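You operate a simulated robot arm through the tools that you are given. There is no shell and no other tool. Be economical: measure what you need, move in short steps, check, and stop when the job is done.

You are at the controls of a simulated robot arm. One attempt, no reset.

Task
Take the blue cloth and leave it on the right end of the former bench. Then take the test block marked "TEST 57" from the top of the run-off table and leave it on top of the paper pack on the top of the run-off table. Then press the table zero key two times. Then stack the 29 white folding block from the packing bench top on top of the 27 white folding block. Keep to this order.

The check looks at the end state, three seconds after you hand in, the way a careful person would. Anything else that was tipped, shoved, dropped, spilled or broken makes it a failure. Flat cloth is picked up by pressing the open fingertips on it (5 to 10 N) and closing them slowly along it; thin cloth reads only 2 to 8 mm in the jaws.

Robot
A 6-joint arm with a two-finger parallel gripper on a trunk, on a base that drives. Base frame: it is fixed to the floor where the robot stands at the start and does not move with it; the origin is under the middle of the robot, x ahead of it, y to its left, z up; the surface under the hand at the start is at about z = 900. Units: mm, degrees, N and s.
Its first joint turns from -166.0 to 166.0 degrees. Places, roughly: blue cloth (11x7x4 cm) [700, 100, 900]; paper pack (21x15x6 cm) [-2800, 17100, 800]; right end of the former bench [-1600, -600, 900]; table zero key [-2600, 16900, 800]; test block [-2500, 16750, 750]; white folding block [-6500, 16750, 750]. Payload 3.91 kg.
The TCP is the grasp point between the finger pads, 30 mm short of the fingertips. In the tool frame z runs along the fingers and y along their closing line. Largest opening 110 mm; finger width 20, thickness 10; the body of the gripper, 48 by 112 mm, starts 55 mm behind the TCP.
Orientation is told as [roll, pitch, yaw] about the base's x, y, z axes, in that order, counted from this pose: with the fingers straight down and closing along the base's y, the tool's x points along the base's -x, its y along +y and its z along -z.

Tools
- The arm moves only by the tool apply_moves. Its argument "rows" is a list of rows, each a list of 3 entries, a list of its own where there are three numbers: the finger opening in mm, from 0 to 110, then the shift along the tool's x, y, z in mm, then the turn, a rotation vector about the tool's x, y, z in degrees. In form: [[jaw, [dx, dy, dz], [ax, ay, az]], ...]. A call has 1 to 10 rows; each row is the pose to reach, as a shift and turn from the pose commanded when the call began, along the tool's axes at that moment. A row lasts 0.2 s, in which the tool goes at most 50 mm and 8.6 degrees; a call with a longer step from one row to the next is refused whole, and so is a gripper value outside its range. Where a pose cannot be reached the arm comes as near as it can. A force on the tool above 40 N (or 10 N above the force at the start of the call, whichever is more), or a blocked arm, ends the call early, and 0.2 s more pass. The fingers move at their own pace (about 153 mm/s each) and stop on an object; they squeeze with about 45 N. The grip force told is the motor's: it shows also when the fingers shut on nothing. Time passes only in rows, and 0.2 s behind the last, so rows that repeat a pose let the fingers close. It gives the time, the measured TCP pose, the force on the tool (base axes), the opening and the grip force at its end, in the units of the frame above (readings bear some noise), with the torque about the TCP (base axes, N m) and any sound that the robot's microphone picked up.
- Cameras (640 x 400 px; columns grow to the right, rows downward): "scene" is now at [219.1, 216.1, 1377.9]; the picture's right is [-0.19, -0.98, 0.00], its down [-0.47, 0.09, -0.88] and it looks along [0.86, -0.17, -0.48] (base axes); focal length 267 px, centre (320, 200). "wrist" rides on the gripper at [72, 17, -103] in the tool frame; the picture's right is [-0.23, 0.97, 0.00], its down [-0.76, -0.18, -0.62] and it looks along [-0.61, -0.14, 0.78] (tool axes); focal length 222 px, centre (320, 200).
- capture(camera): a new picture of that camera. No time passes.
- base_move(legs): drives the robot by 1 to 6 legs, each [ahead, turn to the left] in mm and degrees, along the robot's own axes; the way and the turn of a leg run together, so that a leg with both is an arc; at most 1500 mm and 180 degrees a leg. The arm and the cameras ride along, it lands a little off, and it stops where it bumps. It gives what a move gives.
- aim_head(pan, tilt): turns the head with the scene camera to pan (to the left, within 120 degrees either way) and tilt (down, from -29 to 69), counted from straight ahead of the robot. It gives what a move gives.
- probe_pixels(camera, pixels): there is no depth. For up to 12 entries [column, row, z] of the newest picture of that camera ("zoom" is the newest enlarged one), the place [x, y] in the base frame at which the ray of that pixel passes the height z, good to about 2 mm. No time passes.
- enlarge(camera, box): a new picture of the part [left, top, right, bottom] of that camera's present view, enlarged. No time passes.
- sign_off(): hands the job in; it is judged then, once.

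Keep the steps short. Do not move on a guess: measure, check each grasp and each placing, and mend mistakes. In all there are 110 turns and 82 pictures (those below and enlarged ones count). Leave the gripper open and the arm clear of the work at the hand-in unless told otherwise, and finish with a single line.

The tools are called after "Request:" as name(argument=value, ...) on one line, values as JSON. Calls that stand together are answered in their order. apply_moves: Moves the arm, as the interface text tells. Its arguments: {"type":"object","properties":{"rows":{"type":"array","items":{"type":"array"}}},"required":["rows"]} The other tools are called the same way: base_move (legs) drives the base; aim_head (pan, tilt) turns the head that bears the scene camera; capture (camera) takes a picture; probe_pixels (camera, pixels) gives the place at which the rays of pixels pass given heights; enlarge (camera, box) takes an enlarged picture of a part of a camera's view; sign_off () hands the job in.

At the start:

```text
time_s: 0.0
tcp_pos: [638.4, 22.1, 1162.1]
orientation: [0.0, 0.0, 0.0]
contact_force: [-0.9, 0.6, 0.5]
moment: [-0.02, 0.03, 0.02]
grip_width: 110.2
finger_force: 0.2
robot x, y, heading: [0.8, 0.6, -0.2]
head pan, tilt: [-11.1, 28.9]
```

scene: 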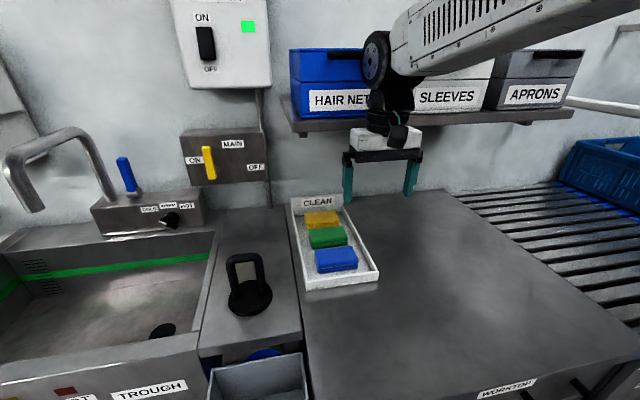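
wrist: 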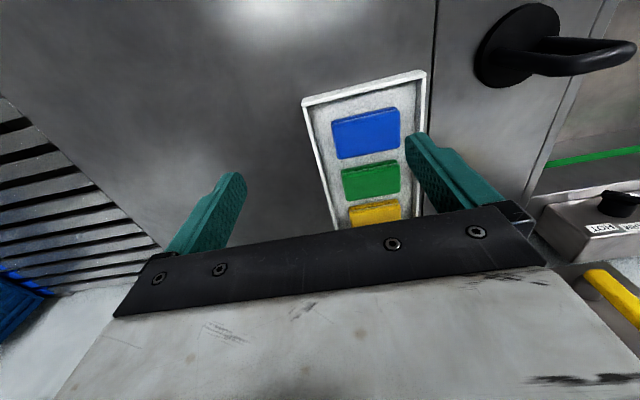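

The blue cloth lies at the near end of the CLEAN tray (scene about 337,258). I'll enlarge the view and probe its corners.

Request:
enlarge(camera="scene", box=[280, 190, 400, 300])

Request:
probe_pixels(camera="scene", pixels=[[314, 250, 940], [353, 245, 940], [359, 262, 940], [319, 267, 940], [321, 273, 905], [358, 269, 905], [302, 290, 900], [378, 279, 900]])

Request:
probe_pixels(camera="wrist", pixels=[[331, 120, 940], [398, 108, 940], [400, 145, 940], [337, 157, 940], [303, 102, 910], [425, 72, 910]])

```text
3.64 times, centred on (340, 245) of scene
```

zoom: 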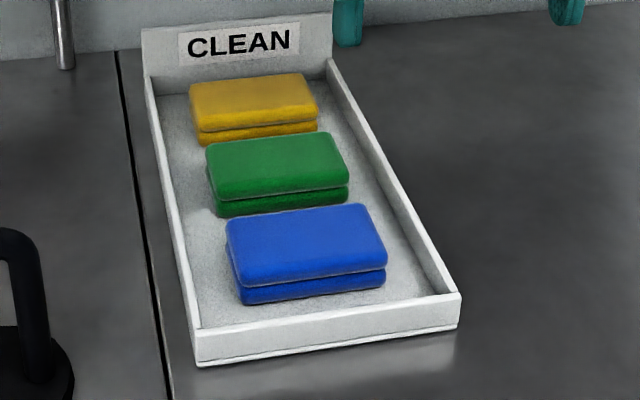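

```text
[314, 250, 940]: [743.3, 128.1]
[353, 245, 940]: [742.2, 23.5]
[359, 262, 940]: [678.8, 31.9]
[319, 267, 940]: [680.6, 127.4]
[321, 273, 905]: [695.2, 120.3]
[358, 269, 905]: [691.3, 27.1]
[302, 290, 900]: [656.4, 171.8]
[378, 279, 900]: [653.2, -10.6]
```

```text
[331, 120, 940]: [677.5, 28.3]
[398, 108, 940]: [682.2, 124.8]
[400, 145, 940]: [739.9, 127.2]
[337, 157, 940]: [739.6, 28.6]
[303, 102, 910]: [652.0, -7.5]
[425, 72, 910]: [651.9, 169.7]
```

Top corners agree between both cameras at z≈940: cloth centre about (710, 77), 64–70 mm along x. I'll check the gap to the green cloth, and turn the hand to close along x while moving above it.

Request:
probe_pixels(camera="zoom", pixels=[[220, 216, 905], [348, 200, 905], [215, 197, 940], [347, 180, 940], [240, 305, 905], [385, 287, 905], [230, 218, 940], [365, 204, 940]])

Request:
apply_moves(rows=[[110, [-7, 6, 6], [0, 0, 8.5]], [110, [-14, 11, 12], [0, 0, 17]], [110, [-22, 17, 18], [0, 0, 25.5]], [110, [-29, 22, 24], [0, 0, 34]], [110, [-36, 28, 30], [0, 0, 42.5]], [110, [-43, 33, 36], [0, 0, 51]], [110, [-50, 39, 42], [0, 0, 59.5]], [110, [-58, 44, 48], [0, 0, 68]], [110, [-65, 50, 54], [0, 0, 76.5]], [110, [-72, 55, 60], [0, 0, 85]]])

```text
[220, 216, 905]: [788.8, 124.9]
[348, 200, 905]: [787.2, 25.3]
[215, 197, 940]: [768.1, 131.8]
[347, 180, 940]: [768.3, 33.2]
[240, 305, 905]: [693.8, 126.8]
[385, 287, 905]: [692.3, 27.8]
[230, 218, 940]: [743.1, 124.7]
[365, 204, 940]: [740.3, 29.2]
```

```text
time_s: 1.3
tcp_pos: [661.8, 90.4, 1139.6]
orientation: [-0.4, -2.4, -42.6]
contact_force: [0.8, 0.8, 5.1]
moment: [-0.08, 0.02, 0.03]
grip_width: 110.2
finger_force: 0.2
robot x, y, heading: [-5.8, -0.7, -0.6]
head pan, tilt: [-11.1, 28.9]
stopped in row 6: the force on the tool passed its limit at 215 N (the readings are from after the stop); the commanded pose is now the measured one
```

Something stopped the arm with a jolt (215 N). I'll look before moving any further.

Request:
capture(camera="scene")

Request:
capture(camera="wrist")

```text
78 pictures are left
```

scene: 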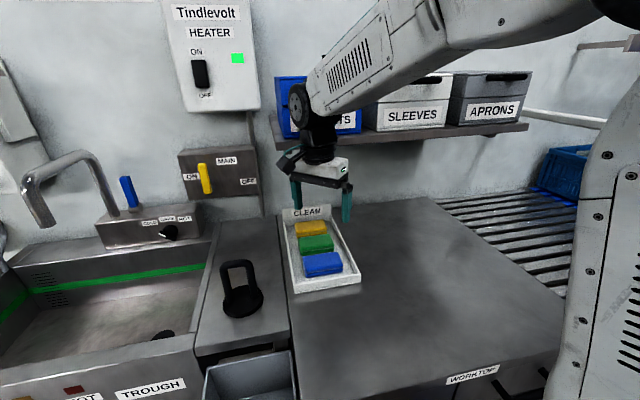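

```text
77 pictures are left
```

wrist: 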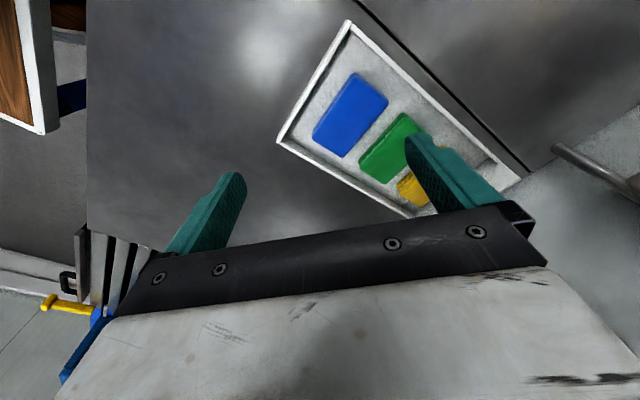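

Request:
enlarge(camera="scene", box=[240, 60, 400, 220])

```text
2.50 times, centred on (320, 140) of scene
```

zoom: 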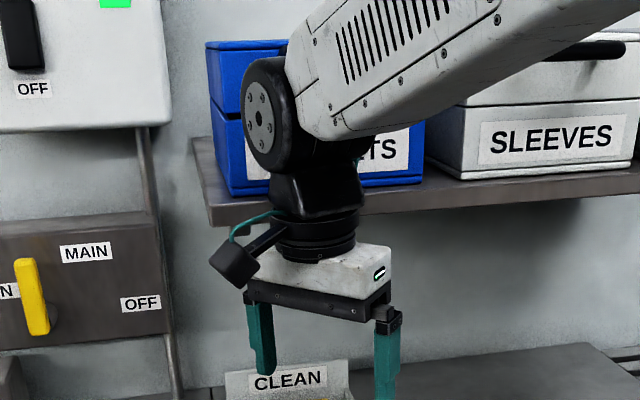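

The wrist knuckle evidently hit the shelf/bin edge ahead of it. I'll back off 80 mm in −x and set the tilt straight.

Request:
apply_moves(rows=[[110, [15, -14, 0], [0, 0, 0]], [110, [37, -34, 0], [0.6, 1, 0]], [110, [59, -54, 0], [1.3, 2, 0]], [110, [59, -54, 0], [1.3, 2, 0]]])

Request:
capture(camera="scene")

```text
time_s: 2.3
tcp_pos: [602.6, 76.0, 1122.9]
orientation: [-2.7, 1.5, -42.9]
contact_force: [0.1, -0.2, -0.6]
moment: [-0.02, 0.01, 0.02]
grip_width: 109.9
finger_force: 0.1
robot x, y, heading: [0.9, -3.7, -0.4]
head pan, tilt: [-11.1, 28.9]
```

```text
75 pictures are left
```

scene: 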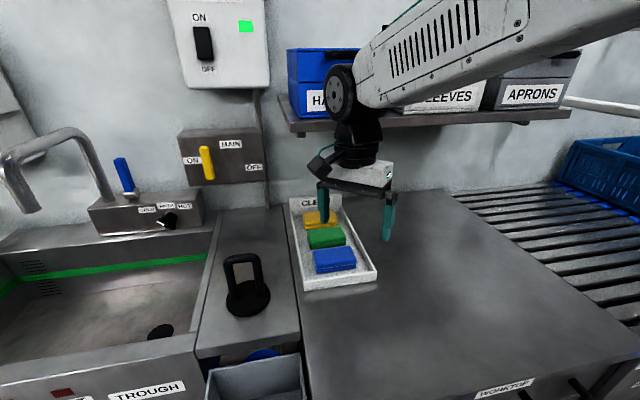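

Clear now; shelf bins look where they were. Next: go down 110 mm and level the tool.

Request:
apply_moves(rows=[[110, [0, 0, 30], [-1.3, -0.7, 0]], [110, [0, 0, 65], [-2.7, -1.5, 0]], [110, [0, 0, 95], [-2.7, -1.5, 0]], [110, [0, 0, 110], [-2.7, -1.5, 0]]])

Request:
apply_moves(rows=[[110, [0, 0, 0], [0, 0, 8]], [110, [0, 0, 0], [0, 0, 16]], [110, [0, 0, 0], [0, 0, 24]], [110, [0, 0, 0], [0, 0, 32]], [110, [0, 0, 0], [0, 0, 40]], [110, [0, 0, 0], [0, 0, 47]], [110, [0, 0, 0], [0, 0, 47]]])

Request:
capture(camera="wrist")

```text
time_s: 3.3
tcp_pos: [598.0, 73.5, 1012.5]
orientation: [0.0, -0.1, -42.9]
contact_force: [-0.1, 0.0, -0.1]
moment: [0.01, -0.01, 0.02]
grip_width: 110.0
finger_force: 0.1
robot x, y, heading: [-5.0, -4.0, -0.1]
head pan, tilt: [-11.1, 28.9]
```

```text
time_s: 4.9
tcp_pos: [598.0, 71.4, 1014.0]
orientation: [0.0, 0.1, -90.0]
contact_force: [-0.5, -0.8, -0.6]
moment: [0.01, 0.01, -0.01]
grip_width: 109.9
finger_force: 0.2
robot x, y, heading: [-2.3, -2.7, -0.2]
head pan, tilt: [-11.1, 28.9]
```

```text
74 pictures are left
```

wrist: 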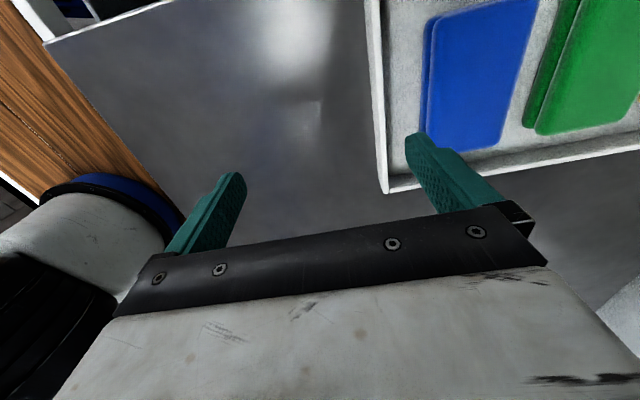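

Hand level, closing along x now. The shelf lip must be passed underneath, so I go down to z≈980 (tips ~950, cloth top ~940), then forward, slowly at the end.

Request:
apply_moves(rows=[[82, [2, 0, 20], [0, 0, 0]], [82, [4, 20, 34], [0, 0, 0]], [82, [6, 40, 34], [0, 0, 0]], [82, [6, 50, 34], [0, 0, 0]], [82, [6, 58, 34], [0, 0, 0]], [82, [6, 66, 34], [0, 0, 0]], [82, [6, 74, 34], [0, 0, 0]], [82, [6, 82, 34], [0, 0, 0]], [82, [6, 88, 34], [0, 0, 0]], [82, [6, 94, 34], [0, 0, 0]]])

Request:
capture(camera="scene")

Request:
capture(camera="wrist")

```text
time_s: 7.1
tcp_pos: [693.0, 78.3, 977.8]
orientation: [0.1, -0.2, -89.9]
contact_force: [0.0, -0.7, 0.3]
moment: [-0.02, -0.01, -0.01]
grip_width: 81.9
finger_force: 0.1
robot x, y, heading: [2.1, -2.3, -0.2]
head pan, tilt: [-11.1, 28.9]
```

```text
73 pictures are left
```

scene: 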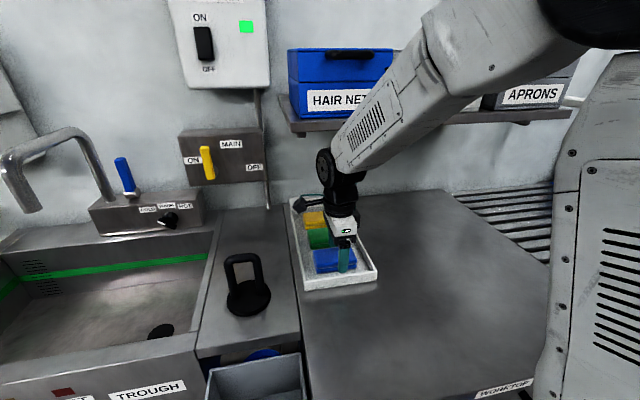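

```text
72 pictures are left
```

wrist: 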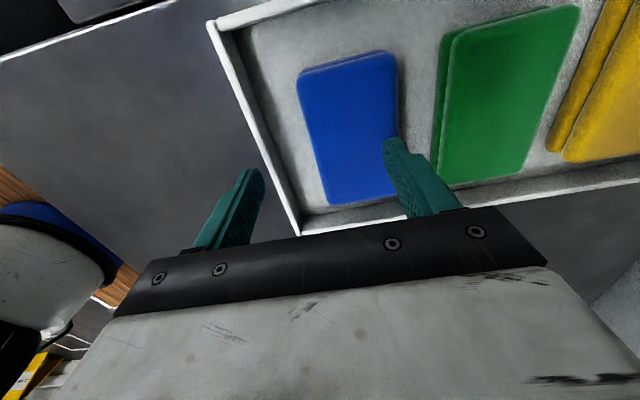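

Request:
probe_pixels(camera="wrist", pixels=[[298, 75, 940], [395, 53, 940], [397, 135, 940], [328, 204, 940], [440, 45, 910], [433, 180, 910], [236, 185, 948], [396, 150, 948]])

Request:
enlarge(camera="wrist", box=[200, 20, 460, 220])

```text
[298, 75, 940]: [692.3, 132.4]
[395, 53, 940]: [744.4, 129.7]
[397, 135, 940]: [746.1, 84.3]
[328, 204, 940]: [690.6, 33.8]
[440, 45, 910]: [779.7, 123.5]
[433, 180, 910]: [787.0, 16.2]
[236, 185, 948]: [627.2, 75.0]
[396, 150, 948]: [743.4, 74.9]
```

```text
2.00 times, centred on (330, 120) of wrist
```

zoom: 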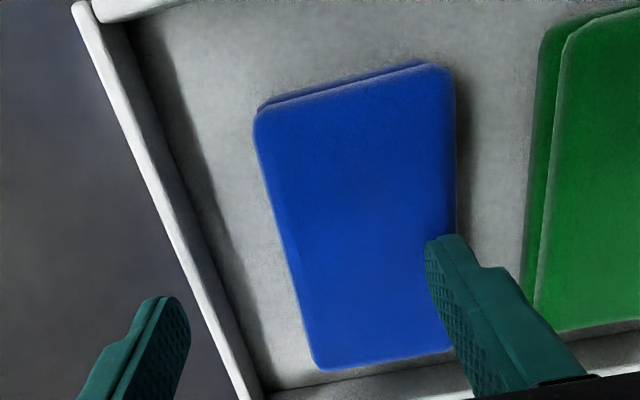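

Request:
probe_pixels(camera="zoom", pixels=[[427, 245, 948], [188, 305, 948], [256, 125, 938], [286, 240, 938], [316, 360, 938], [455, 90, 938], [456, 200, 938], [450, 340, 938], [540, 60, 938], [528, 230, 910], [538, 50, 915]])

```text
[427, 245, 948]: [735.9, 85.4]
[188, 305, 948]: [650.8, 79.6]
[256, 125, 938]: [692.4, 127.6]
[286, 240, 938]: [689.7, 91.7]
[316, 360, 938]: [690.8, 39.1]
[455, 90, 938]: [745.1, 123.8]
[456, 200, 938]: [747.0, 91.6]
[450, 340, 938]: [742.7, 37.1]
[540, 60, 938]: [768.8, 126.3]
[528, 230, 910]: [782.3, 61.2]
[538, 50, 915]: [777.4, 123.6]
```

Fingers measured at inner x 651–736; cloth spans 690–747 at z≈935, green starts ~777. So shift +25 in x, +3 in y, then descend to TCP z≈941.

Request:
apply_moves(rows=[[82, [1, 8, 0], [0, 0, 0]], [82, [2, 17, 0], [0, 0, 0]], [82, [3, 25, 0], [0, 0, 0]], [82, [3, 25, 0], [0, 0, 0]]])

Request:
enlarge(camera="wrist", box=[200, 20, 460, 220])

```text
time_s: 8.1
tcp_pos: [718.3, 82.3, 977.7]
orientation: [0.1, 0.1, -89.8]
contact_force: [-0.1, 0.6, 0.1]
moment: [0.02, -0.02, 0.03]
grip_width: 82.1
finger_force: 0.0
robot x, y, heading: [-1.1, -3.6, -0.0]
head pan, tilt: [-11.1, 28.9]
```

```text
2.00 times, centred on (330, 120) of wrist
```

zoom: 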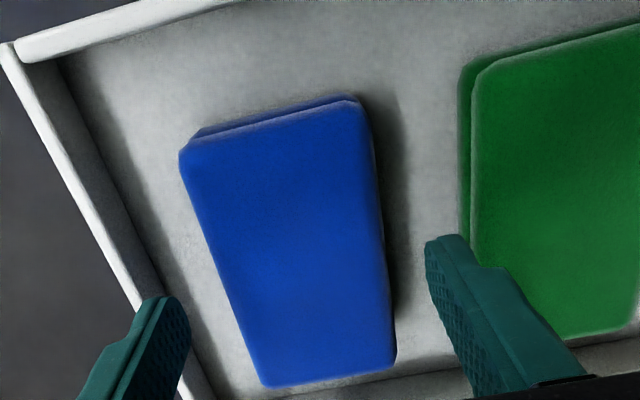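

Request:
probe_pixels(camera="zoom", pixels=[[427, 245, 948], [190, 305, 948], [213, 240, 935], [245, 350, 935], [379, 200, 935], [394, 330, 935], [462, 200, 915], [473, 230, 938], [482, 265, 938]])

```text
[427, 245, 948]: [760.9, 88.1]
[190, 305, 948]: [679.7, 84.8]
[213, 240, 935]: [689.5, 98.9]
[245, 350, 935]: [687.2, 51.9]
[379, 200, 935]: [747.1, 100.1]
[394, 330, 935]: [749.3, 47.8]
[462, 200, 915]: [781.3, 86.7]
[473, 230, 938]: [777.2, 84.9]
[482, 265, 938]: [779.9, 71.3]
```

Centred: cloth 688–748, fingers 680–761, green starts at 777. Descending slowly to z≈941 and closing.

Request:
apply_moves(rows=[[78, [0, 0, 8], [0, 0, 0]], [78, [0, 0, 16], [0, 0, 0]], [78, [0, 0, 24], [0, 0, 0]], [78, [0, 0, 31], [0, 0, 0]], [78, [0, 0, 37], [0, 0, 0]], [78, [0, 0, 37], [0, 0, 0]]])

Request:
apply_moves(rows=[[60, [0, 0, 0], [0, 0, 0]], [45, [0, 0, 0], [0, 0, 0]], [30, [0, 0, 0], [0, 0, 0]], [15, [0, 0, 0], [0, 0, 0]], [0, [0, 0, 0], [0, 0, 0]], [0, [0, 0, 0], [0, 0, 0]]])

Request:
capture(camera="wrist")

```text
time_s: 9.5
tcp_pos: [716.6, 81.1, 941.7]
orientation: [0.0, 0.0, -89.8]
contact_force: [0.0, -0.4, -0.1]
moment: [0.04, 0.03, 0.0]
grip_width: 78.1
finger_force: 0.1
robot x, y, heading: [0.8, -2.2, -0.3]
head pan, tilt: [-11.1, 28.9]
```

```text
time_s: 10.9
tcp_pos: [718.7, 81.6, 941.0]
orientation: [0.0, 0.0, -89.9]
contact_force: [0.1, -0.6, -0.9]
moment: [0.02, -0.05, 0.01]
grip_width: 60.9
finger_force: 45.1
robot x, y, heading: [-3.4, -1.9, -0.1]
head pan, tilt: [-11.1, 28.9]
```

```text
69 pictures are left
```

wrist: 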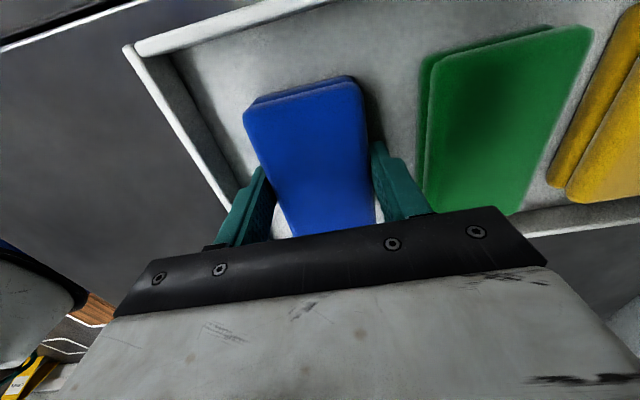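

Cloth gripped at 60.9 mm. Lift 40 mm under the shelf, then back out in −x, then up.

Request:
apply_moves(rows=[[0, [0, 0, -15], [0, 0, 0]], [0, [0, 0, -30], [0, 0, 0]], [0, [0, 0, -42], [0, 0, 0]], [0, [0, -20, -42], [0, 0, 0]], [0, [0, -45, -42], [0, 0, 0]], [0, [0, -70, -42], [0, 0, 0]], [0, [0, -95, -45], [0, 0, 0]], [0, [0, -118, -60], [0, 0, 0]], [0, [0, -118, -95], [0, 0, 0]], [0, [0, -118, -130], [0, 0, 0]]])

Request:
capture(camera="wrist")

Request:
aim_head(pan=120, tilt=25)

Request:
capture(camera="scene")

Request:
aim_head(pan=-120, tilt=25)

Request:
capture(camera="scene")

```text
time_s: 13.1
tcp_pos: [597.4, 82.8, 1072.3]
orientation: [0.1, -0.1, -89.9]
contact_force: [0.1, 0.0, -1.3]
moment: [-0.02, 0.03, 0.0]
grip_width: 61.0
finger_force: 45.2
robot x, y, heading: [-2.3, -5.2, -0.2]
head pan, tilt: [-11.1, 28.9]
```

```text
68 pictures are left
```

wrist: 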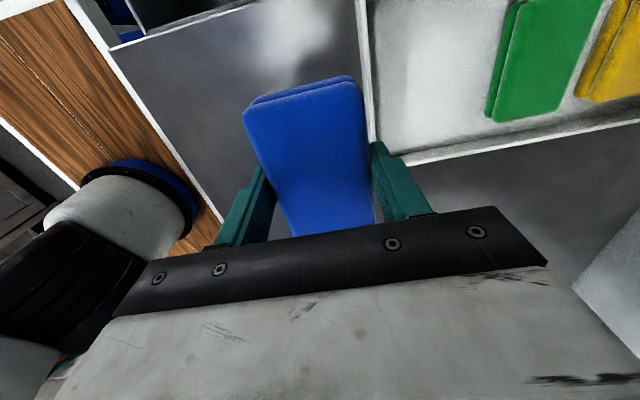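

```text
time_s: 15.2
tcp_pos: [597.9, 81.8, 1071.6]
orientation: [0.0, 0.0, -90.0]
contact_force: [0.0, -0.5, -0.1]
moment: [-0.01, 0.01, 0.02]
grip_width: 61.3
finger_force: 44.8
robot x, y, heading: [-0.8, -6.2, -0.0]
head pan, tilt: [120.0, 25.0]
```

```text
67 pictures are left
```

scene: 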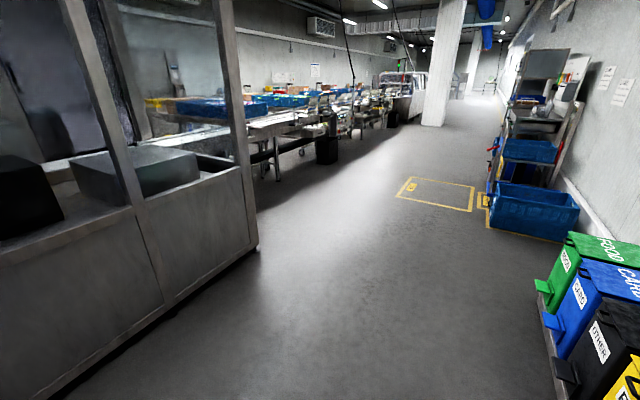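

```text
time_s: 18.6
tcp_pos: [597.7, 81.9, 1071.3]
orientation: [0.1, 0.0, -89.9]
contact_force: [0.8, 0.0, -0.5]
moment: [0.04, -0.02, -0.01]
grip_width: 61.2
finger_force: 44.5
robot x, y, heading: [0.9, -2.8, -0.2]
head pan, tilt: [-120.0, 25.0]
```

```text
66 pictures are left
```

scene: 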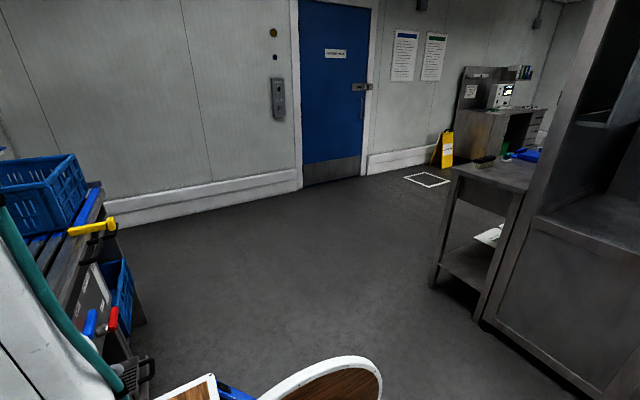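

Cloth held. The former bench is behind. I'll raise and pull the hand in before driving.

Request:
apply_moves(rows=[[0, [0, -15, -25], [0, 0, 0]], [0, [0, -35, -50], [0, 0, 0]], [0, [0, -55, -75], [0, 0, 0]], [0, [0, -75, -100], [0, 0, 0]], [0, [0, -95, -120], [0, 0, 0]], [0, [0, -115, -130], [0, 0, 0]], [0, [0, -130, -130], [0, 0, 0]]])

Request:
base_move(legs=[[-200, 0], [0, -90]])

Request:
aim_head(pan=-60, tilt=20)

Request:
capture(camera="scene")

```text
time_s: 20.2
tcp_pos: [470.0, 82.7, 1201.3]
orientation: [0.0, -0.1, -89.8]
contact_force: [-0.3, -0.2, 0.0]
moment: [-0.02, -0.02, 0.02]
grip_width: 61.2
finger_force: 44.1
robot x, y, heading: [-1.5, -1.9, 0.0]
head pan, tilt: [-120.0, 25.0]
```

```text
time_s: 25.6
tcp_pos: [-112.9, -469.3, 1202.8]
orientation: [0.1, 0.0, -179.4]
contact_force: [-0.2, 0.3, -0.6]
moment: [0.01, -0.01, -0.01]
grip_width: 60.7
finger_force: 45.0
robot x, y, heading: [-197.1, 2.6, -89.8]
head pan, tilt: [-120.0, 25.0]
```

```text
time_s: 26.9
tcp_pos: [-112.9, -469.8, 1202.5]
orientation: [0.1, 0.0, -179.4]
contact_force: [0.8, -0.9, -0.3]
moment: [0.01, -0.02, 0.01]
grip_width: 61.1
finger_force: 45.0
robot x, y, heading: [-200.1, -1.3, -90.0]
head pan, tilt: [-60.0, 20.0]
```

```text
65 pictures are left
```

scene: 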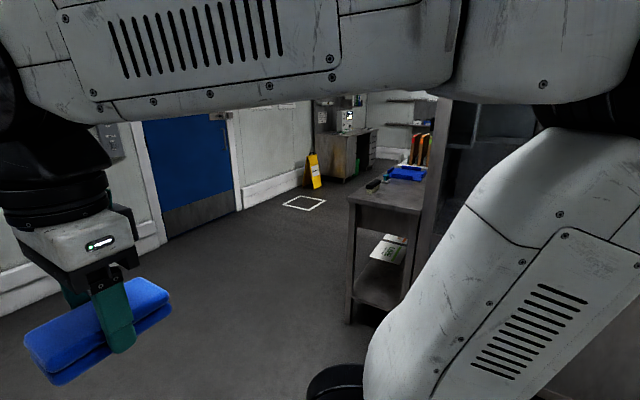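

Request:
base_move(legs=[[0, -90]])

Request:
aim_head(pan=40, tilt=20)

Request:
capture(camera="scene")

```text
time_s: 31.1
tcp_pos: [-665.4, -87.3, 1202.5]
orientation: [-0.1, 0.0, 90.9]
contact_force: [-0.3, -0.1, 0.1]
moment: [0.0, 0.02, 0.02]
grip_width: 61.1
finger_force: 45.2
robot x, y, heading: [-200.5, 3.0, -179.0]
head pan, tilt: [-60.0, 20.0]
```

```text
time_s: 32.8
tcp_pos: [-665.4, -89.3, 1201.2]
orientation: [0.0, 0.1, 91.0]
contact_force: [0.1, -0.5, 0.0]
moment: [-0.02, 0.02, -0.01]
grip_width: 61.2
finger_force: 45.3
robot x, y, heading: [-195.8, -2.7, -179.1]
head pan, tilt: [40.0, 20.0]
```

```text
64 pictures are left
```

scene: 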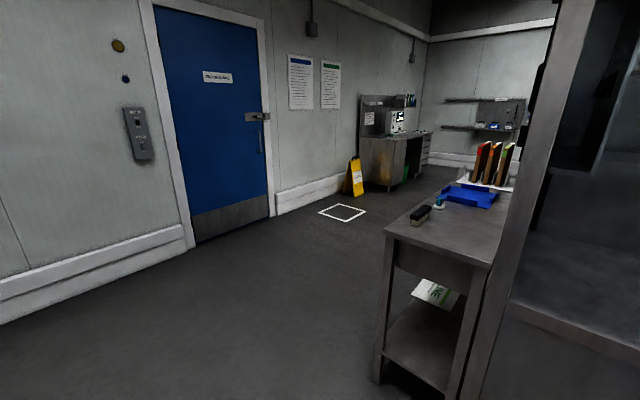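

The bench with the black brush and blue tray stands behind the cabinet. I'll probe its top at z=900.

Request:
probe_pixels(camera="scene", pixels=[[386, 229, 900], [490, 264, 900], [448, 190, 900], [420, 215, 900], [470, 235, 900], [510, 205, 900], [375, 378, 0], [468, 205, 900]])

Request:
enlarge(camera="scene", box=[360, 120, 560, 270])

```text
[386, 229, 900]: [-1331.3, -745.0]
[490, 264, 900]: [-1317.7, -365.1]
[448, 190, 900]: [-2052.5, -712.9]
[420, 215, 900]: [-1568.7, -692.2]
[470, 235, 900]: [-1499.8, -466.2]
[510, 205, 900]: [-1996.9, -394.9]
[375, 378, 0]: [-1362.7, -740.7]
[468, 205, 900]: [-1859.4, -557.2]
```

```text
2.67 times, centred on (460, 195) of scene
```

zoom: 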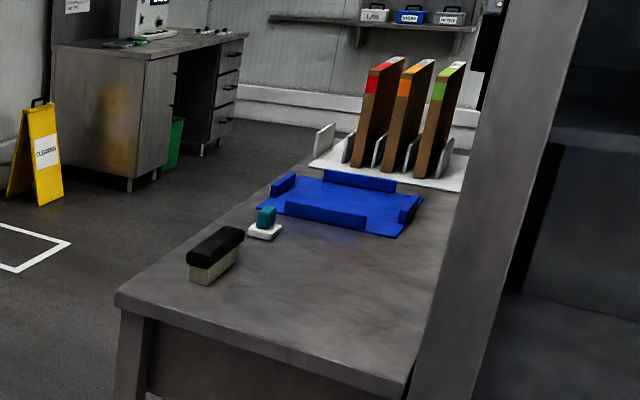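

The bench top runs from x≈−1320 (its right end, seen from the working side) away to −2600, y −745…−365; the brush is near (−1570,−690), the end is free. I'll drive to about (−700,−600) facing it.

Request:
base_move(legs=[[0, 49], [781, 0], [0, -50]])

Request:
aim_head(pan=0, tilt=35)

Request:
capture(camera="scene")

```text
time_s: 41.5
tcp_pos: [-1162.1, -681.9, 1202.7]
orientation: [0.0, 0.0, 91.0]
contact_force: [0.5, 0.5, 0.2]
moment: [0.0, 0.02, -0.02]
grip_width: 61.0
finger_force: 45.1
robot x, y, heading: [-689.5, -593.0, -179.1]
head pan, tilt: [40.0, 20.0]
```

```text
time_s: 42.5
tcp_pos: [-1162.7, -683.4, 1202.2]
orientation: [0.0, -0.2, 91.2]
contact_force: [0.8, 0.2, 0.5]
moment: [-0.01, -0.04, -0.04]
grip_width: 61.0
finger_force: 45.5
robot x, y, heading: [-692.6, -591.3, -179.3]
head pan, tilt: [0.0, 35.0]
```

```text
62 pictures are left
```

scene: 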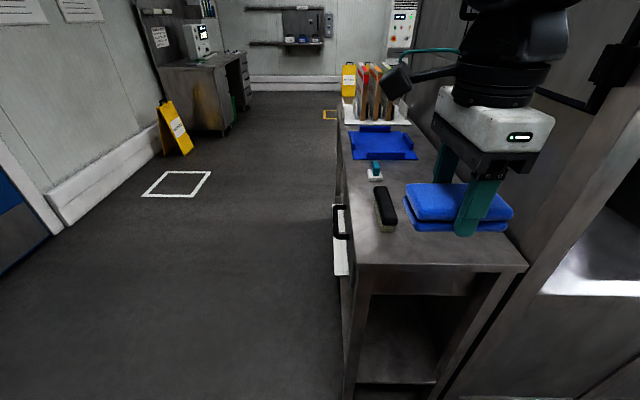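

Request:
probe_pixels(camera="scene", pixels=[[352, 263, 900], [527, 266, 900], [385, 230, 900], [378, 188, 900], [393, 227, 900], [377, 179, 900], [342, 180, 900], [440, 160, 900]])

```text
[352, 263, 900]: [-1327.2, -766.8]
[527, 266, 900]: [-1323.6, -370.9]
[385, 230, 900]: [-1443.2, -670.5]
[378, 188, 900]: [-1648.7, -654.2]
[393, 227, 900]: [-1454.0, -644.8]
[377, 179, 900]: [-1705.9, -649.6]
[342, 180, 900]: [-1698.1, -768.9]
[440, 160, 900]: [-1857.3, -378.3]
```

Free area: y −630…−370 right of the brush (brush y≈−670…−640, x −1443…−1640). I'll carry the cloth to about (−1470,−505) at height.

Request:
apply_moves(rows=[[0, [-20, 35, 0], [0, 0, 0]], [0, [-40, 70, 0], [0, 0, 0]], [0, [-60, 105, 0], [0, 0, 0]], [0, [-80, 140, 0], [0, 0, 0]], [0, [-100, 175, 10], [0, 0, 0]], [0, [-120, 210, 20], [0, 0, 0]], [0, [-140, 245, 30], [0, 0, 0]], [0, [-160, 280, 45], [0, 0, 0]], [0, [-172, 305, 60], [0, 0, 0]], [0, [-172, 305, 60], [0, 0, 0]]])

Request:
capture(camera="wrist")

Request:
capture(camera="scene")

```text
time_s: 44.7
tcp_pos: [-1470.7, -515.3, 1141.3]
orientation: [0.0, 0.0, 91.1]
contact_force: [0.8, -0.4, 0.0]
moment: [0.01, -0.03, 0.01]
grip_width: 61.3
finger_force: 44.9
robot x, y, heading: [-693.0, -593.7, -179.3]
head pan, tilt: [0.0, 35.0]
```

```text
61 pictures are left
```

wrist: 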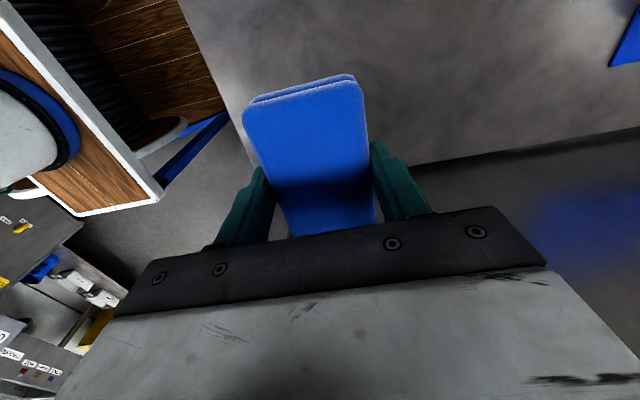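

```text
60 pictures are left
```

scene: 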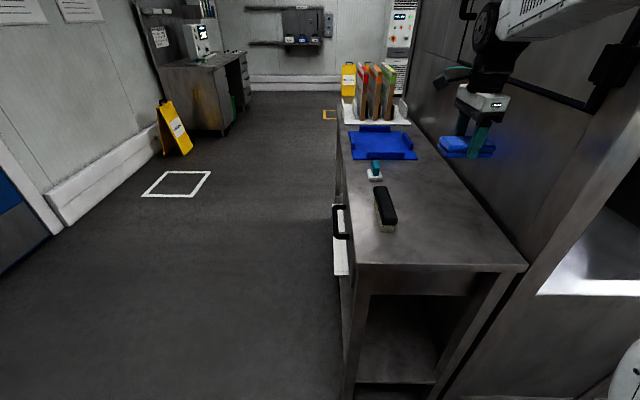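

Over the free part of the bench. Descending to about z=960, then feeling down in small steps.

Request:
apply_moves(rows=[[0, [0, 0, 35], [0, 0, 0]], [0, [0, 0, 75], [0, 0, 0]], [0, [0, 0, 115], [0, 0, 0]], [0, [0, 0, 150], [0, 0, 0]], [0, [0, 0, 175], [0, 0, 0]], [0, [0, 0, 182], [0, 0, 0]]])

Request:
apply_moves(rows=[[0, [0, 0, 4], [0, 0, 0]], [0, [0, 0, 8], [0, 0, 0]], [0, [0, 0, 11], [0, 0, 0]], [0, [0, 0, 14], [0, 0, 0]], [0, [0, 0, 17], [0, 0, 0]]])

Request:
capture(camera="scene")

```text
time_s: 46.1
tcp_pos: [-1469.7, -516.6, 961.2]
orientation: [0.1, -0.1, 91.1]
contact_force: [-0.2, -0.6, 0.0]
moment: [0.0, 0.01, 0.0]
grip_width: 60.9
finger_force: 45.1
robot x, y, heading: [-689.6, -593.9, -179.4]
head pan, tilt: [0.0, 35.0]
```

```text
time_s: 47.3
tcp_pos: [-1470.6, -515.6, 944.3]
orientation: [0.0, 0.0, 91.1]
contact_force: [0.1, 0.0, -0.8]
moment: [-0.01, 0.01, -0.01]
grip_width: 61.1
finger_force: 44.7
robot x, y, heading: [-694.7, -596.1, -179.0]
head pan, tilt: [0.0, 35.0]
```

```text
59 pictures are left
```

scene: 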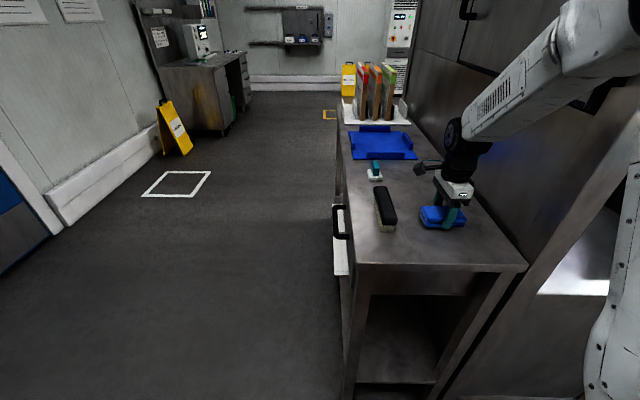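

Nearly down, no contact yet. Stepping on by 2 mm until contact.

Request:
apply_moves(rows=[[0, [0, 0, 2], [0, 0, 0]], [0, [0, 0, 4], [0, 0, 0]], [0, [0, 0, 6], [0, 0, 0]]])

Request:
enlarge(camera="scene", box=[370, 150, 530, 270])

```text
time_s: 48.1
tcp_pos: [-1470.6, -517.1, 937.9]
orientation: [0.0, -0.1, 91.1]
contact_force: [0.4, -1.0, -1.3]
moment: [-0.02, -0.02, 0.0]
grip_width: 60.8
finger_force: 45.2
robot x, y, heading: [-693.0, -595.6, -179.1]
head pan, tilt: [0.0, 35.0]
```

```text
3.33 times, centred on (450, 210) of scene
```

zoom: 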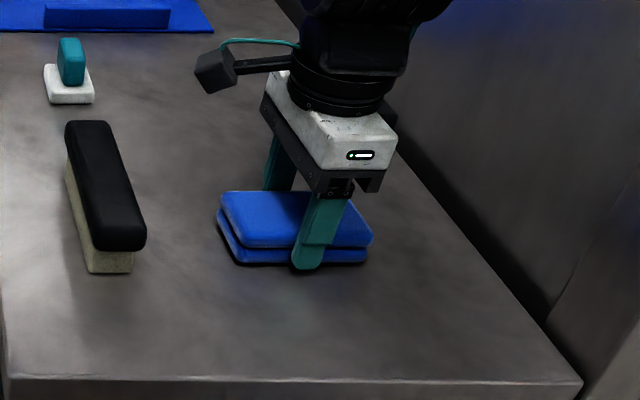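

Request:
apply_moves(rows=[[0, [0, 0, 2], [0, 0, 0]], [0, [0, 0, 4], [0, 0, 0]], [0, [0, 0, 4], [0, 0, 0]]])

```text
time_s: 48.9
tcp_pos: [-1470.2, -514.7, 933.8]
orientation: [0.0, -0.1, 91.1]
contact_force: [1.4, -0.2, 10.4]
moment: [-0.01, -0.25, 0.0]
grip_width: 60.9
finger_force: 44.7
robot x, y, heading: [-689.7, -596.3, -179.1]
head pan, tilt: [0.0, 35.0]
```

Contact (10 N up). Opening gently and lifting away.

Request:
apply_moves(rows=[[65, [0, 0, -1], [0, 0, 0]], [85, [0, 0, -1], [0, 0, 0]], [85, [0, 0, -1], [0, 0, 0]], [85, [0, 0, -20], [0, 0, 0]], [85, [0, 0, -50], [0, 0, 0]], [85, [0, 0, -90], [0, 0, 0]], [85, [0, 0, -130], [0, 0, 0]], [85, [0, 0, -175], [0, 0, 0]], [85, [0, 0, -220], [0, 0, 0]]])

Request:
capture(camera="scene")

```text
time_s: 50.9
tcp_pos: [-1471.4, -517.8, 1151.7]
orientation: [-0.2, 0.1, 91.1]
contact_force: [-0.2, -0.5, -0.5]
moment: [-0.02, -0.03, 0.01]
grip_width: 85.1
finger_force: 0.0
robot x, y, heading: [-691.5, -595.5, -179.2]
head pan, tilt: [0.0, 35.0]
```

```text
57 pictures are left
```

scene: 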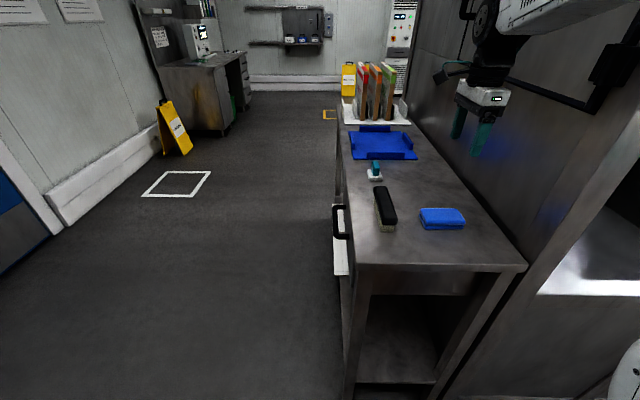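

Cloth lies flat on the bench's right end, brush untouched. Now I pull the arm in, back off and turn to face +y for the long drive.

Request:
apply_moves(rows=[[85, [0, -40, -10], [0, 0, 0]], [85, [20, -80, -20], [0, 0, 0]], [85, [40, -120, -30], [0, 0, 0]], [85, [65, -160, -40], [0, 0, 0]], [85, [90, -195, -50], [0, 0, 0]], [85, [115, -230, -50], [0, 0, 0]], [85, [140, -265, -50], [0, 0, 0]], [85, [165, -300, -50], [0, 0, 0]], [85, [165, -310, -50], [0, 0, 0]]])

Request:
base_move(legs=[[-150, 0], [0, -91]])

Request:
aim_head(pan=20, tilt=15)

Request:
capture(camera="scene")

```text
time_s: 52.9
tcp_pos: [-1155.4, -674.8, 1202.3]
orientation: [-0.1, -0.1, 91.1]
contact_force: [0.5, -0.2, -0.5]
moment: [0.02, 0.0, 0.02]
grip_width: 84.9
finger_force: 0.0
robot x, y, heading: [-691.0, -592.3, -179.1]
head pan, tilt: [0.0, 35.0]
```

```text
time_s: 58.1
tcp_pos: [-632.3, -129.4, 1201.0]
orientation: [0.0, 0.0, 1.9]
contact_force: [0.3, -0.8, -0.1]
moment: [-0.02, -0.01, 0.02]
grip_width: 85.0
finger_force: 0.2
robot x, y, heading: [-546.0, -593.4, 91.7]
head pan, tilt: [0.0, 35.0]
```

```text
time_s: 58.9
tcp_pos: [-631.9, -128.4, 1201.9]
orientation: [0.0, -0.1, 1.9]
contact_force: [0.3, -0.5, 0.5]
moment: [0.0, 0.0, 0.0]
grip_width: 85.1
finger_force: 0.2
robot x, y, heading: [-541.5, -592.1, 91.6]
head pan, tilt: [20.0, 15.0]
```

```text
56 pictures are left
```

scene: 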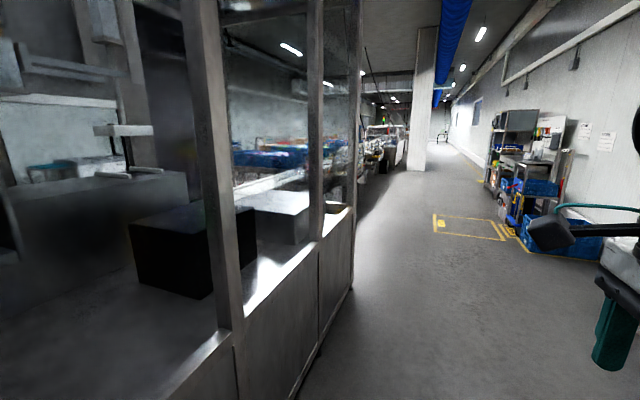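

Request:
probe_pixels(camera="scene", pixels=[[353, 290, 0], [407, 170, 0], [425, 172, 0], [435, 232, 0], [505, 241, 0], [522, 248, 0], [484, 188, 0], [387, 174, 0], [432, 214, 0], [400, 165, 0]])

Request:
enlarge(camera="scene", box=[330, 80, 530, 250])

```text
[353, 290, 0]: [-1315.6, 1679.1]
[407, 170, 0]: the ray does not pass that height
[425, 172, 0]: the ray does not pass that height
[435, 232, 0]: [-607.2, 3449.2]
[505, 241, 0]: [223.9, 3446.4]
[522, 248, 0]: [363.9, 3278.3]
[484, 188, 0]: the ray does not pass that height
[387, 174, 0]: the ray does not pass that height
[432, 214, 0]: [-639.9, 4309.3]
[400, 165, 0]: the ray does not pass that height
```

```text
2.35 times, centred on (430, 165) of scene
```

zoom: 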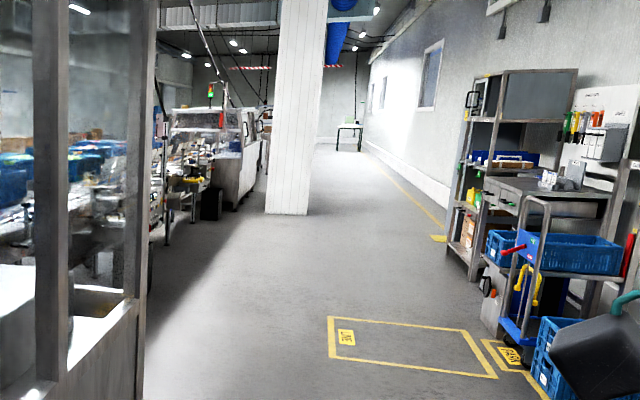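

Corridor is open. Cabinet corner at (−1316,1679), a pillar about (−1180…−590, 8700), rack from x≈360 on the right. I'll drive along x≈−100 to y≈5400.

Request:
base_move(legs=[[0, -5.8], [1500, 0], [1500, 0], [1500, 0], [1500, 0]])

Request:
aim_head(pan=5, tilt=15)

Request:
capture(camera="scene")

```text
time_s: 88.0
tcp_pos: [-12.9, 5860.0, 1201.9]
orientation: [0.1, 0.0, -5.6]
contact_force: [0.3, -0.2, 0.1]
moment: [0.03, -0.02, 0.03]
grip_width: 84.9
finger_force: 0.0
robot x, y, heading: [9.9, 5386.2, 84.2]
head pan, tilt: [20.0, 15.0]
```

```text
time_s: 88.8
tcp_pos: [-13.4, 5859.1, 1202.1]
orientation: [0.0, 0.0, -5.6]
contact_force: [0.1, -0.4, -0.5]
moment: [-0.02, 0.0, 0.01]
grip_width: 84.9
finger_force: 0.0
robot x, y, heading: [13.6, 5387.8, 83.8]
head pan, tilt: [5.0, 15.0]
```

```text
54 pictures are left
```

scene: 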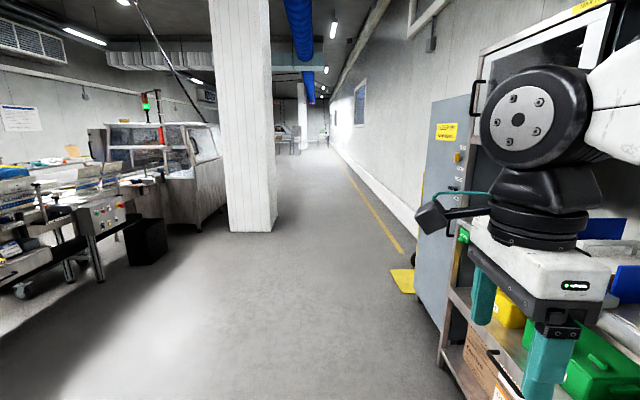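

Request:
probe_pixels(camera="scene", pixels=[[232, 231, 0], [275, 231, 0], [279, 222, 0], [438, 365, 0], [415, 292, 0], [390, 265, 0], [202, 225, 0]])

```text
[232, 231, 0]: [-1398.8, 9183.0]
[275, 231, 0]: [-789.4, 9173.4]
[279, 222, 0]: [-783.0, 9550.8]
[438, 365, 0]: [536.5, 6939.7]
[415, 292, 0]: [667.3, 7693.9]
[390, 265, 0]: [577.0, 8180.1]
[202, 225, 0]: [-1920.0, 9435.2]
```

Request:
base_move(legs=[[0, 7], [1500, 0], [1500, 0], [1500, 0], [1000, 0]])

Request:
aim_head(pan=30, tilt=15)

Request:
capture(camera="scene")

```text
time_s: 115.5
tcp_pos: [-56.3, 11338.5, 1202.9]
orientation: [0.0, 0.0, 0.7]
contact_force: [-1.3, -0.1, 0.0]
moment: [0.0, 0.0, -0.04]
grip_width: 84.9
finger_force: 0.0
robot x, y, heading: [20.1, 10873.4, 90.3]
head pan, tilt: [5.0, 15.0]
```

```text
time_s: 116.4
tcp_pos: [-57.5, 11338.2, 1202.6]
orientation: [0.1, -0.1, 0.8]
contact_force: [-0.3, 0.2, -0.6]
moment: [0.01, 0.0, 0.0]
grip_width: 85.0
finger_force: 0.0
robot x, y, heading: [20.0, 10870.4, 90.3]
head pan, tilt: [30.0, 15.0]
```

```text
53 pictures are left
```

scene: 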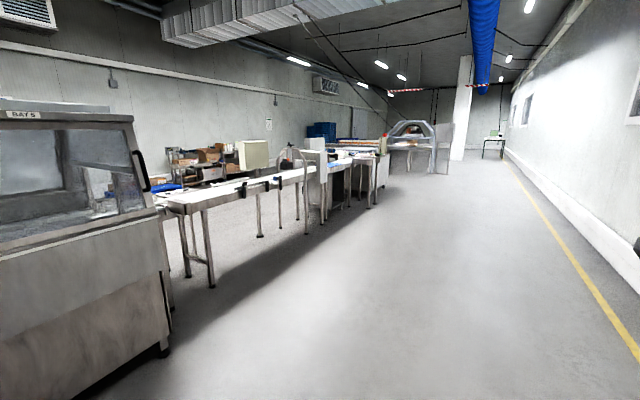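

Request:
probe_pixels(camera="scene", pixels=[[167, 352, 0], [212, 287, 0], [261, 237, 0], [323, 223, 0], [368, 207, 0], [350, 155, 850], [380, 190, 0]])

Request:
enlarge(camera="scene", box=[240, 90, 460, 240])

```text
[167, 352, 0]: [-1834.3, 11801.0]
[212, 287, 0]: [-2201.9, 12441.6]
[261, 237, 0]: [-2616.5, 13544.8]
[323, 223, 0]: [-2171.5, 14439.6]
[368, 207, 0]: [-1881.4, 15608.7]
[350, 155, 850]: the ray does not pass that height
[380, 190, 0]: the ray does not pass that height
```

```text
2.67 times, centred on (350, 165) of scene
```

zoom: 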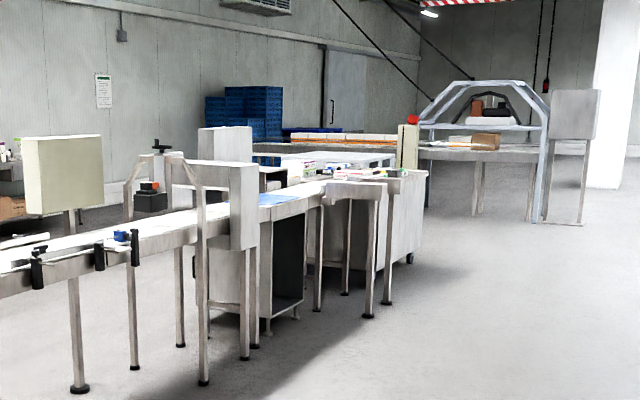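

The run-off table seems to end near (−1900,15600)+. I'll drive to about (−1000,15500) in the open aisle.

Request:
base_move(legs=[[0, 11.5], [1500, 0], [1500, 0], [1500, 0], [300, 0]])

Request:
aim_head(pan=45, tilt=20)

Request:
capture(camera="scene")

```text
time_s: 140.1
tcp_pos: [-1206.1, 15942.6, 1201.8]
orientation: [-0.1, -0.1, 13.9]
contact_force: [-0.5, -0.6, 0.4]
moment: [0.02, -0.02, -0.01]
grip_width: 85.0
finger_force: 0.0
robot x, y, heading: [-1027.9, 15509.7, 103.5]
head pan, tilt: [30.0, 15.0]
```

```text
time_s: 140.8
tcp_pos: [-1205.4, 15943.7, 1202.2]
orientation: [0.0, -0.1, 13.8]
contact_force: [0.4, 0.0, -0.6]
moment: [-0.01, 0.01, 0.03]
grip_width: 84.8
finger_force: 0.2
robot x, y, heading: [-1026.2, 15513.7, 103.8]
head pan, tilt: [45.0, 20.0]
```

```text
51 pictures are left
```

scene: 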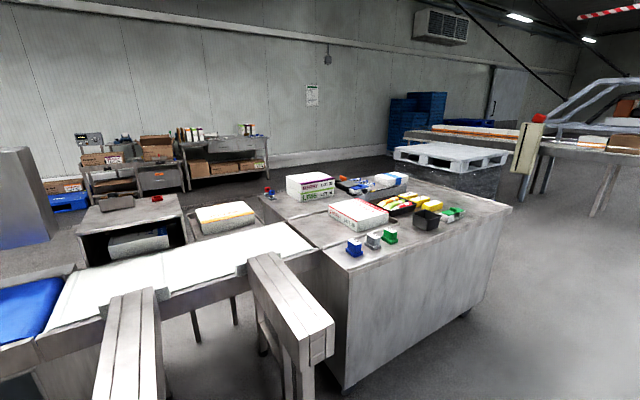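

Request:
enlarge(camera="scene", box=[250, 150, 530, 310])

Request:
probe_pixels(camera="scene", pixels=[[355, 255, 750], [374, 247, 750], [390, 241, 750], [322, 262, 750], [511, 209, 750], [425, 228, 750], [362, 225, 750], [343, 390, 0], [262, 197, 750], [271, 196, 750]])

```text
2.29 times, centred on (390, 230) of scene
```

zoom: 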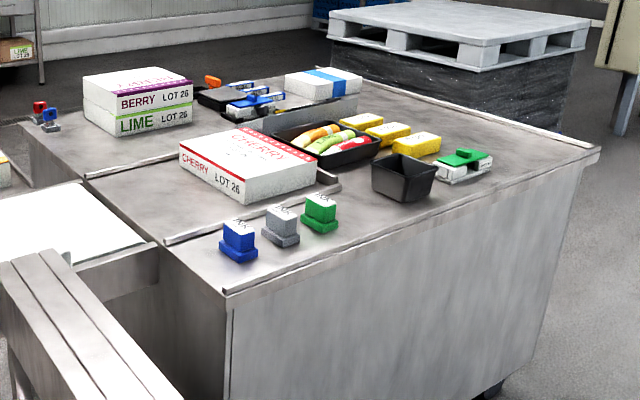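

```text
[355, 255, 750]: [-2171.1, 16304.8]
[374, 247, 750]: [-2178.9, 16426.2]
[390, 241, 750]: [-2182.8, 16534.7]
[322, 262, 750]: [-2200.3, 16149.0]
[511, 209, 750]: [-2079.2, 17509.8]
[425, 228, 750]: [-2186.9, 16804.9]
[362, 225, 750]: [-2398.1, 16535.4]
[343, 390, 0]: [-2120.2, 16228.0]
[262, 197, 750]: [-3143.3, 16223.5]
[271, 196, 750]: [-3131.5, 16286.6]
```

Request:
enlarge(camera="scene", box=[320, 160, 480, 260])

Request:
enlarge(camera="scene", box=[80, 110, 300, 250])

Request:
probe_pixels(camera="scene", pixels=[[394, 158, 800], [482, 167, 800], [508, 160, 800], [420, 145, 800], [387, 182, 800], [468, 318, 0]])

```text
4.00 times, centred on (400, 210) of scene
```

zoom: 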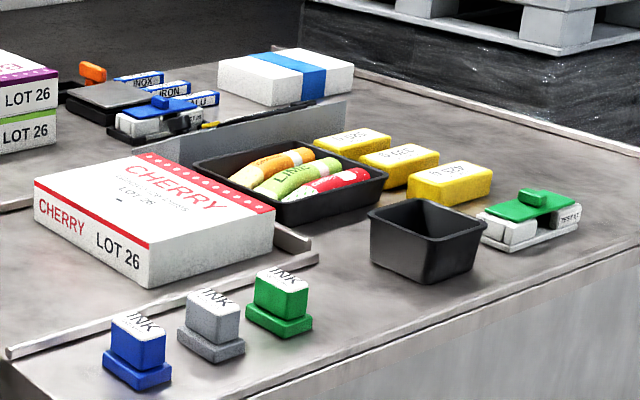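

```text
2.86 times, centred on (190, 180) of scene
```

zoom: 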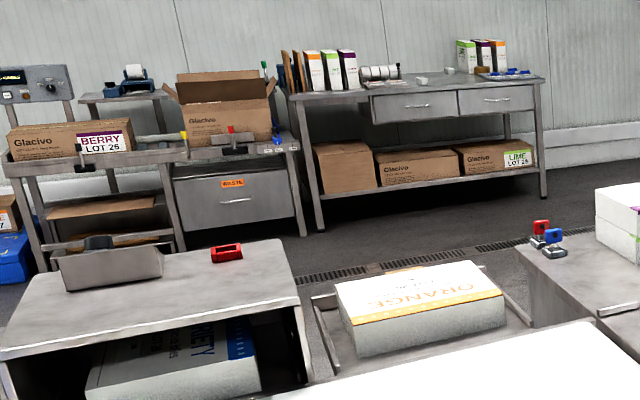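

```text
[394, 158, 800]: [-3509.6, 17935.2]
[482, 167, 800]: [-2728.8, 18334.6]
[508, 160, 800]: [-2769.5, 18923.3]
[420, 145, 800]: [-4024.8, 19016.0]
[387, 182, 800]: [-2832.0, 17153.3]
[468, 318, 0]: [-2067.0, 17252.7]
```

Two clips with white labelled blocks stand on the table (blue-topped near the INOX/IRON/ALU sticks, green-topped near the right), the paper pack with blue band is at (−2830,17150). I need a closer look: driving round to the table's front, facing −x.

Request:
base_move(legs=[[0, -3.5], [1256, 0], [0, 79.7], [250, 0]])

Request:
aim_head(pan=-20, tilt=35)

Request:
capture(camera="scene")

```text
time_s: 152.5
tcp_pos: [-1951.3, 16673.1, 1202.6]
orientation: [0.0, -0.1, 89.4]
contact_force: [0.4, 1.1, -0.4]
moment: [-0.03, 0.0, 0.0]
grip_width: 84.9
finger_force: 0.1
robot x, y, heading: [-1484.7, 16741.8, 179.2]
head pan, tilt: [45.0, 20.0]
```

```text
time_s: 153.8
tcp_pos: [-1951.4, 16673.4, 1201.6]
orientation: [-0.1, -0.1, 89.5]
contact_force: [-0.6, -0.4, 0.1]
moment: [-0.04, -0.01, -0.03]
grip_width: 84.9
finger_force: 0.0
robot x, y, heading: [-1489.7, 16741.6, 179.1]
head pan, tilt: [-20.0, 35.0]
```

```text
47 pictures are left
```

scene: 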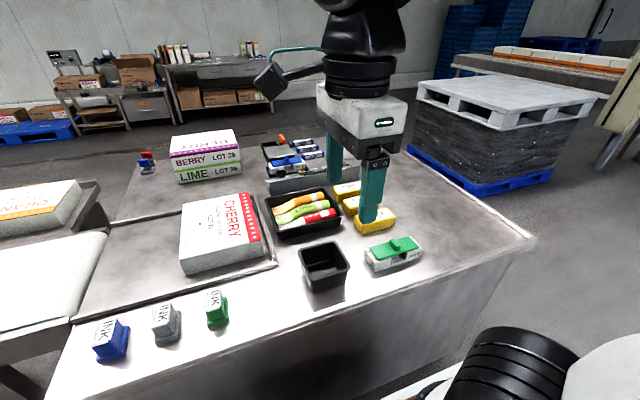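

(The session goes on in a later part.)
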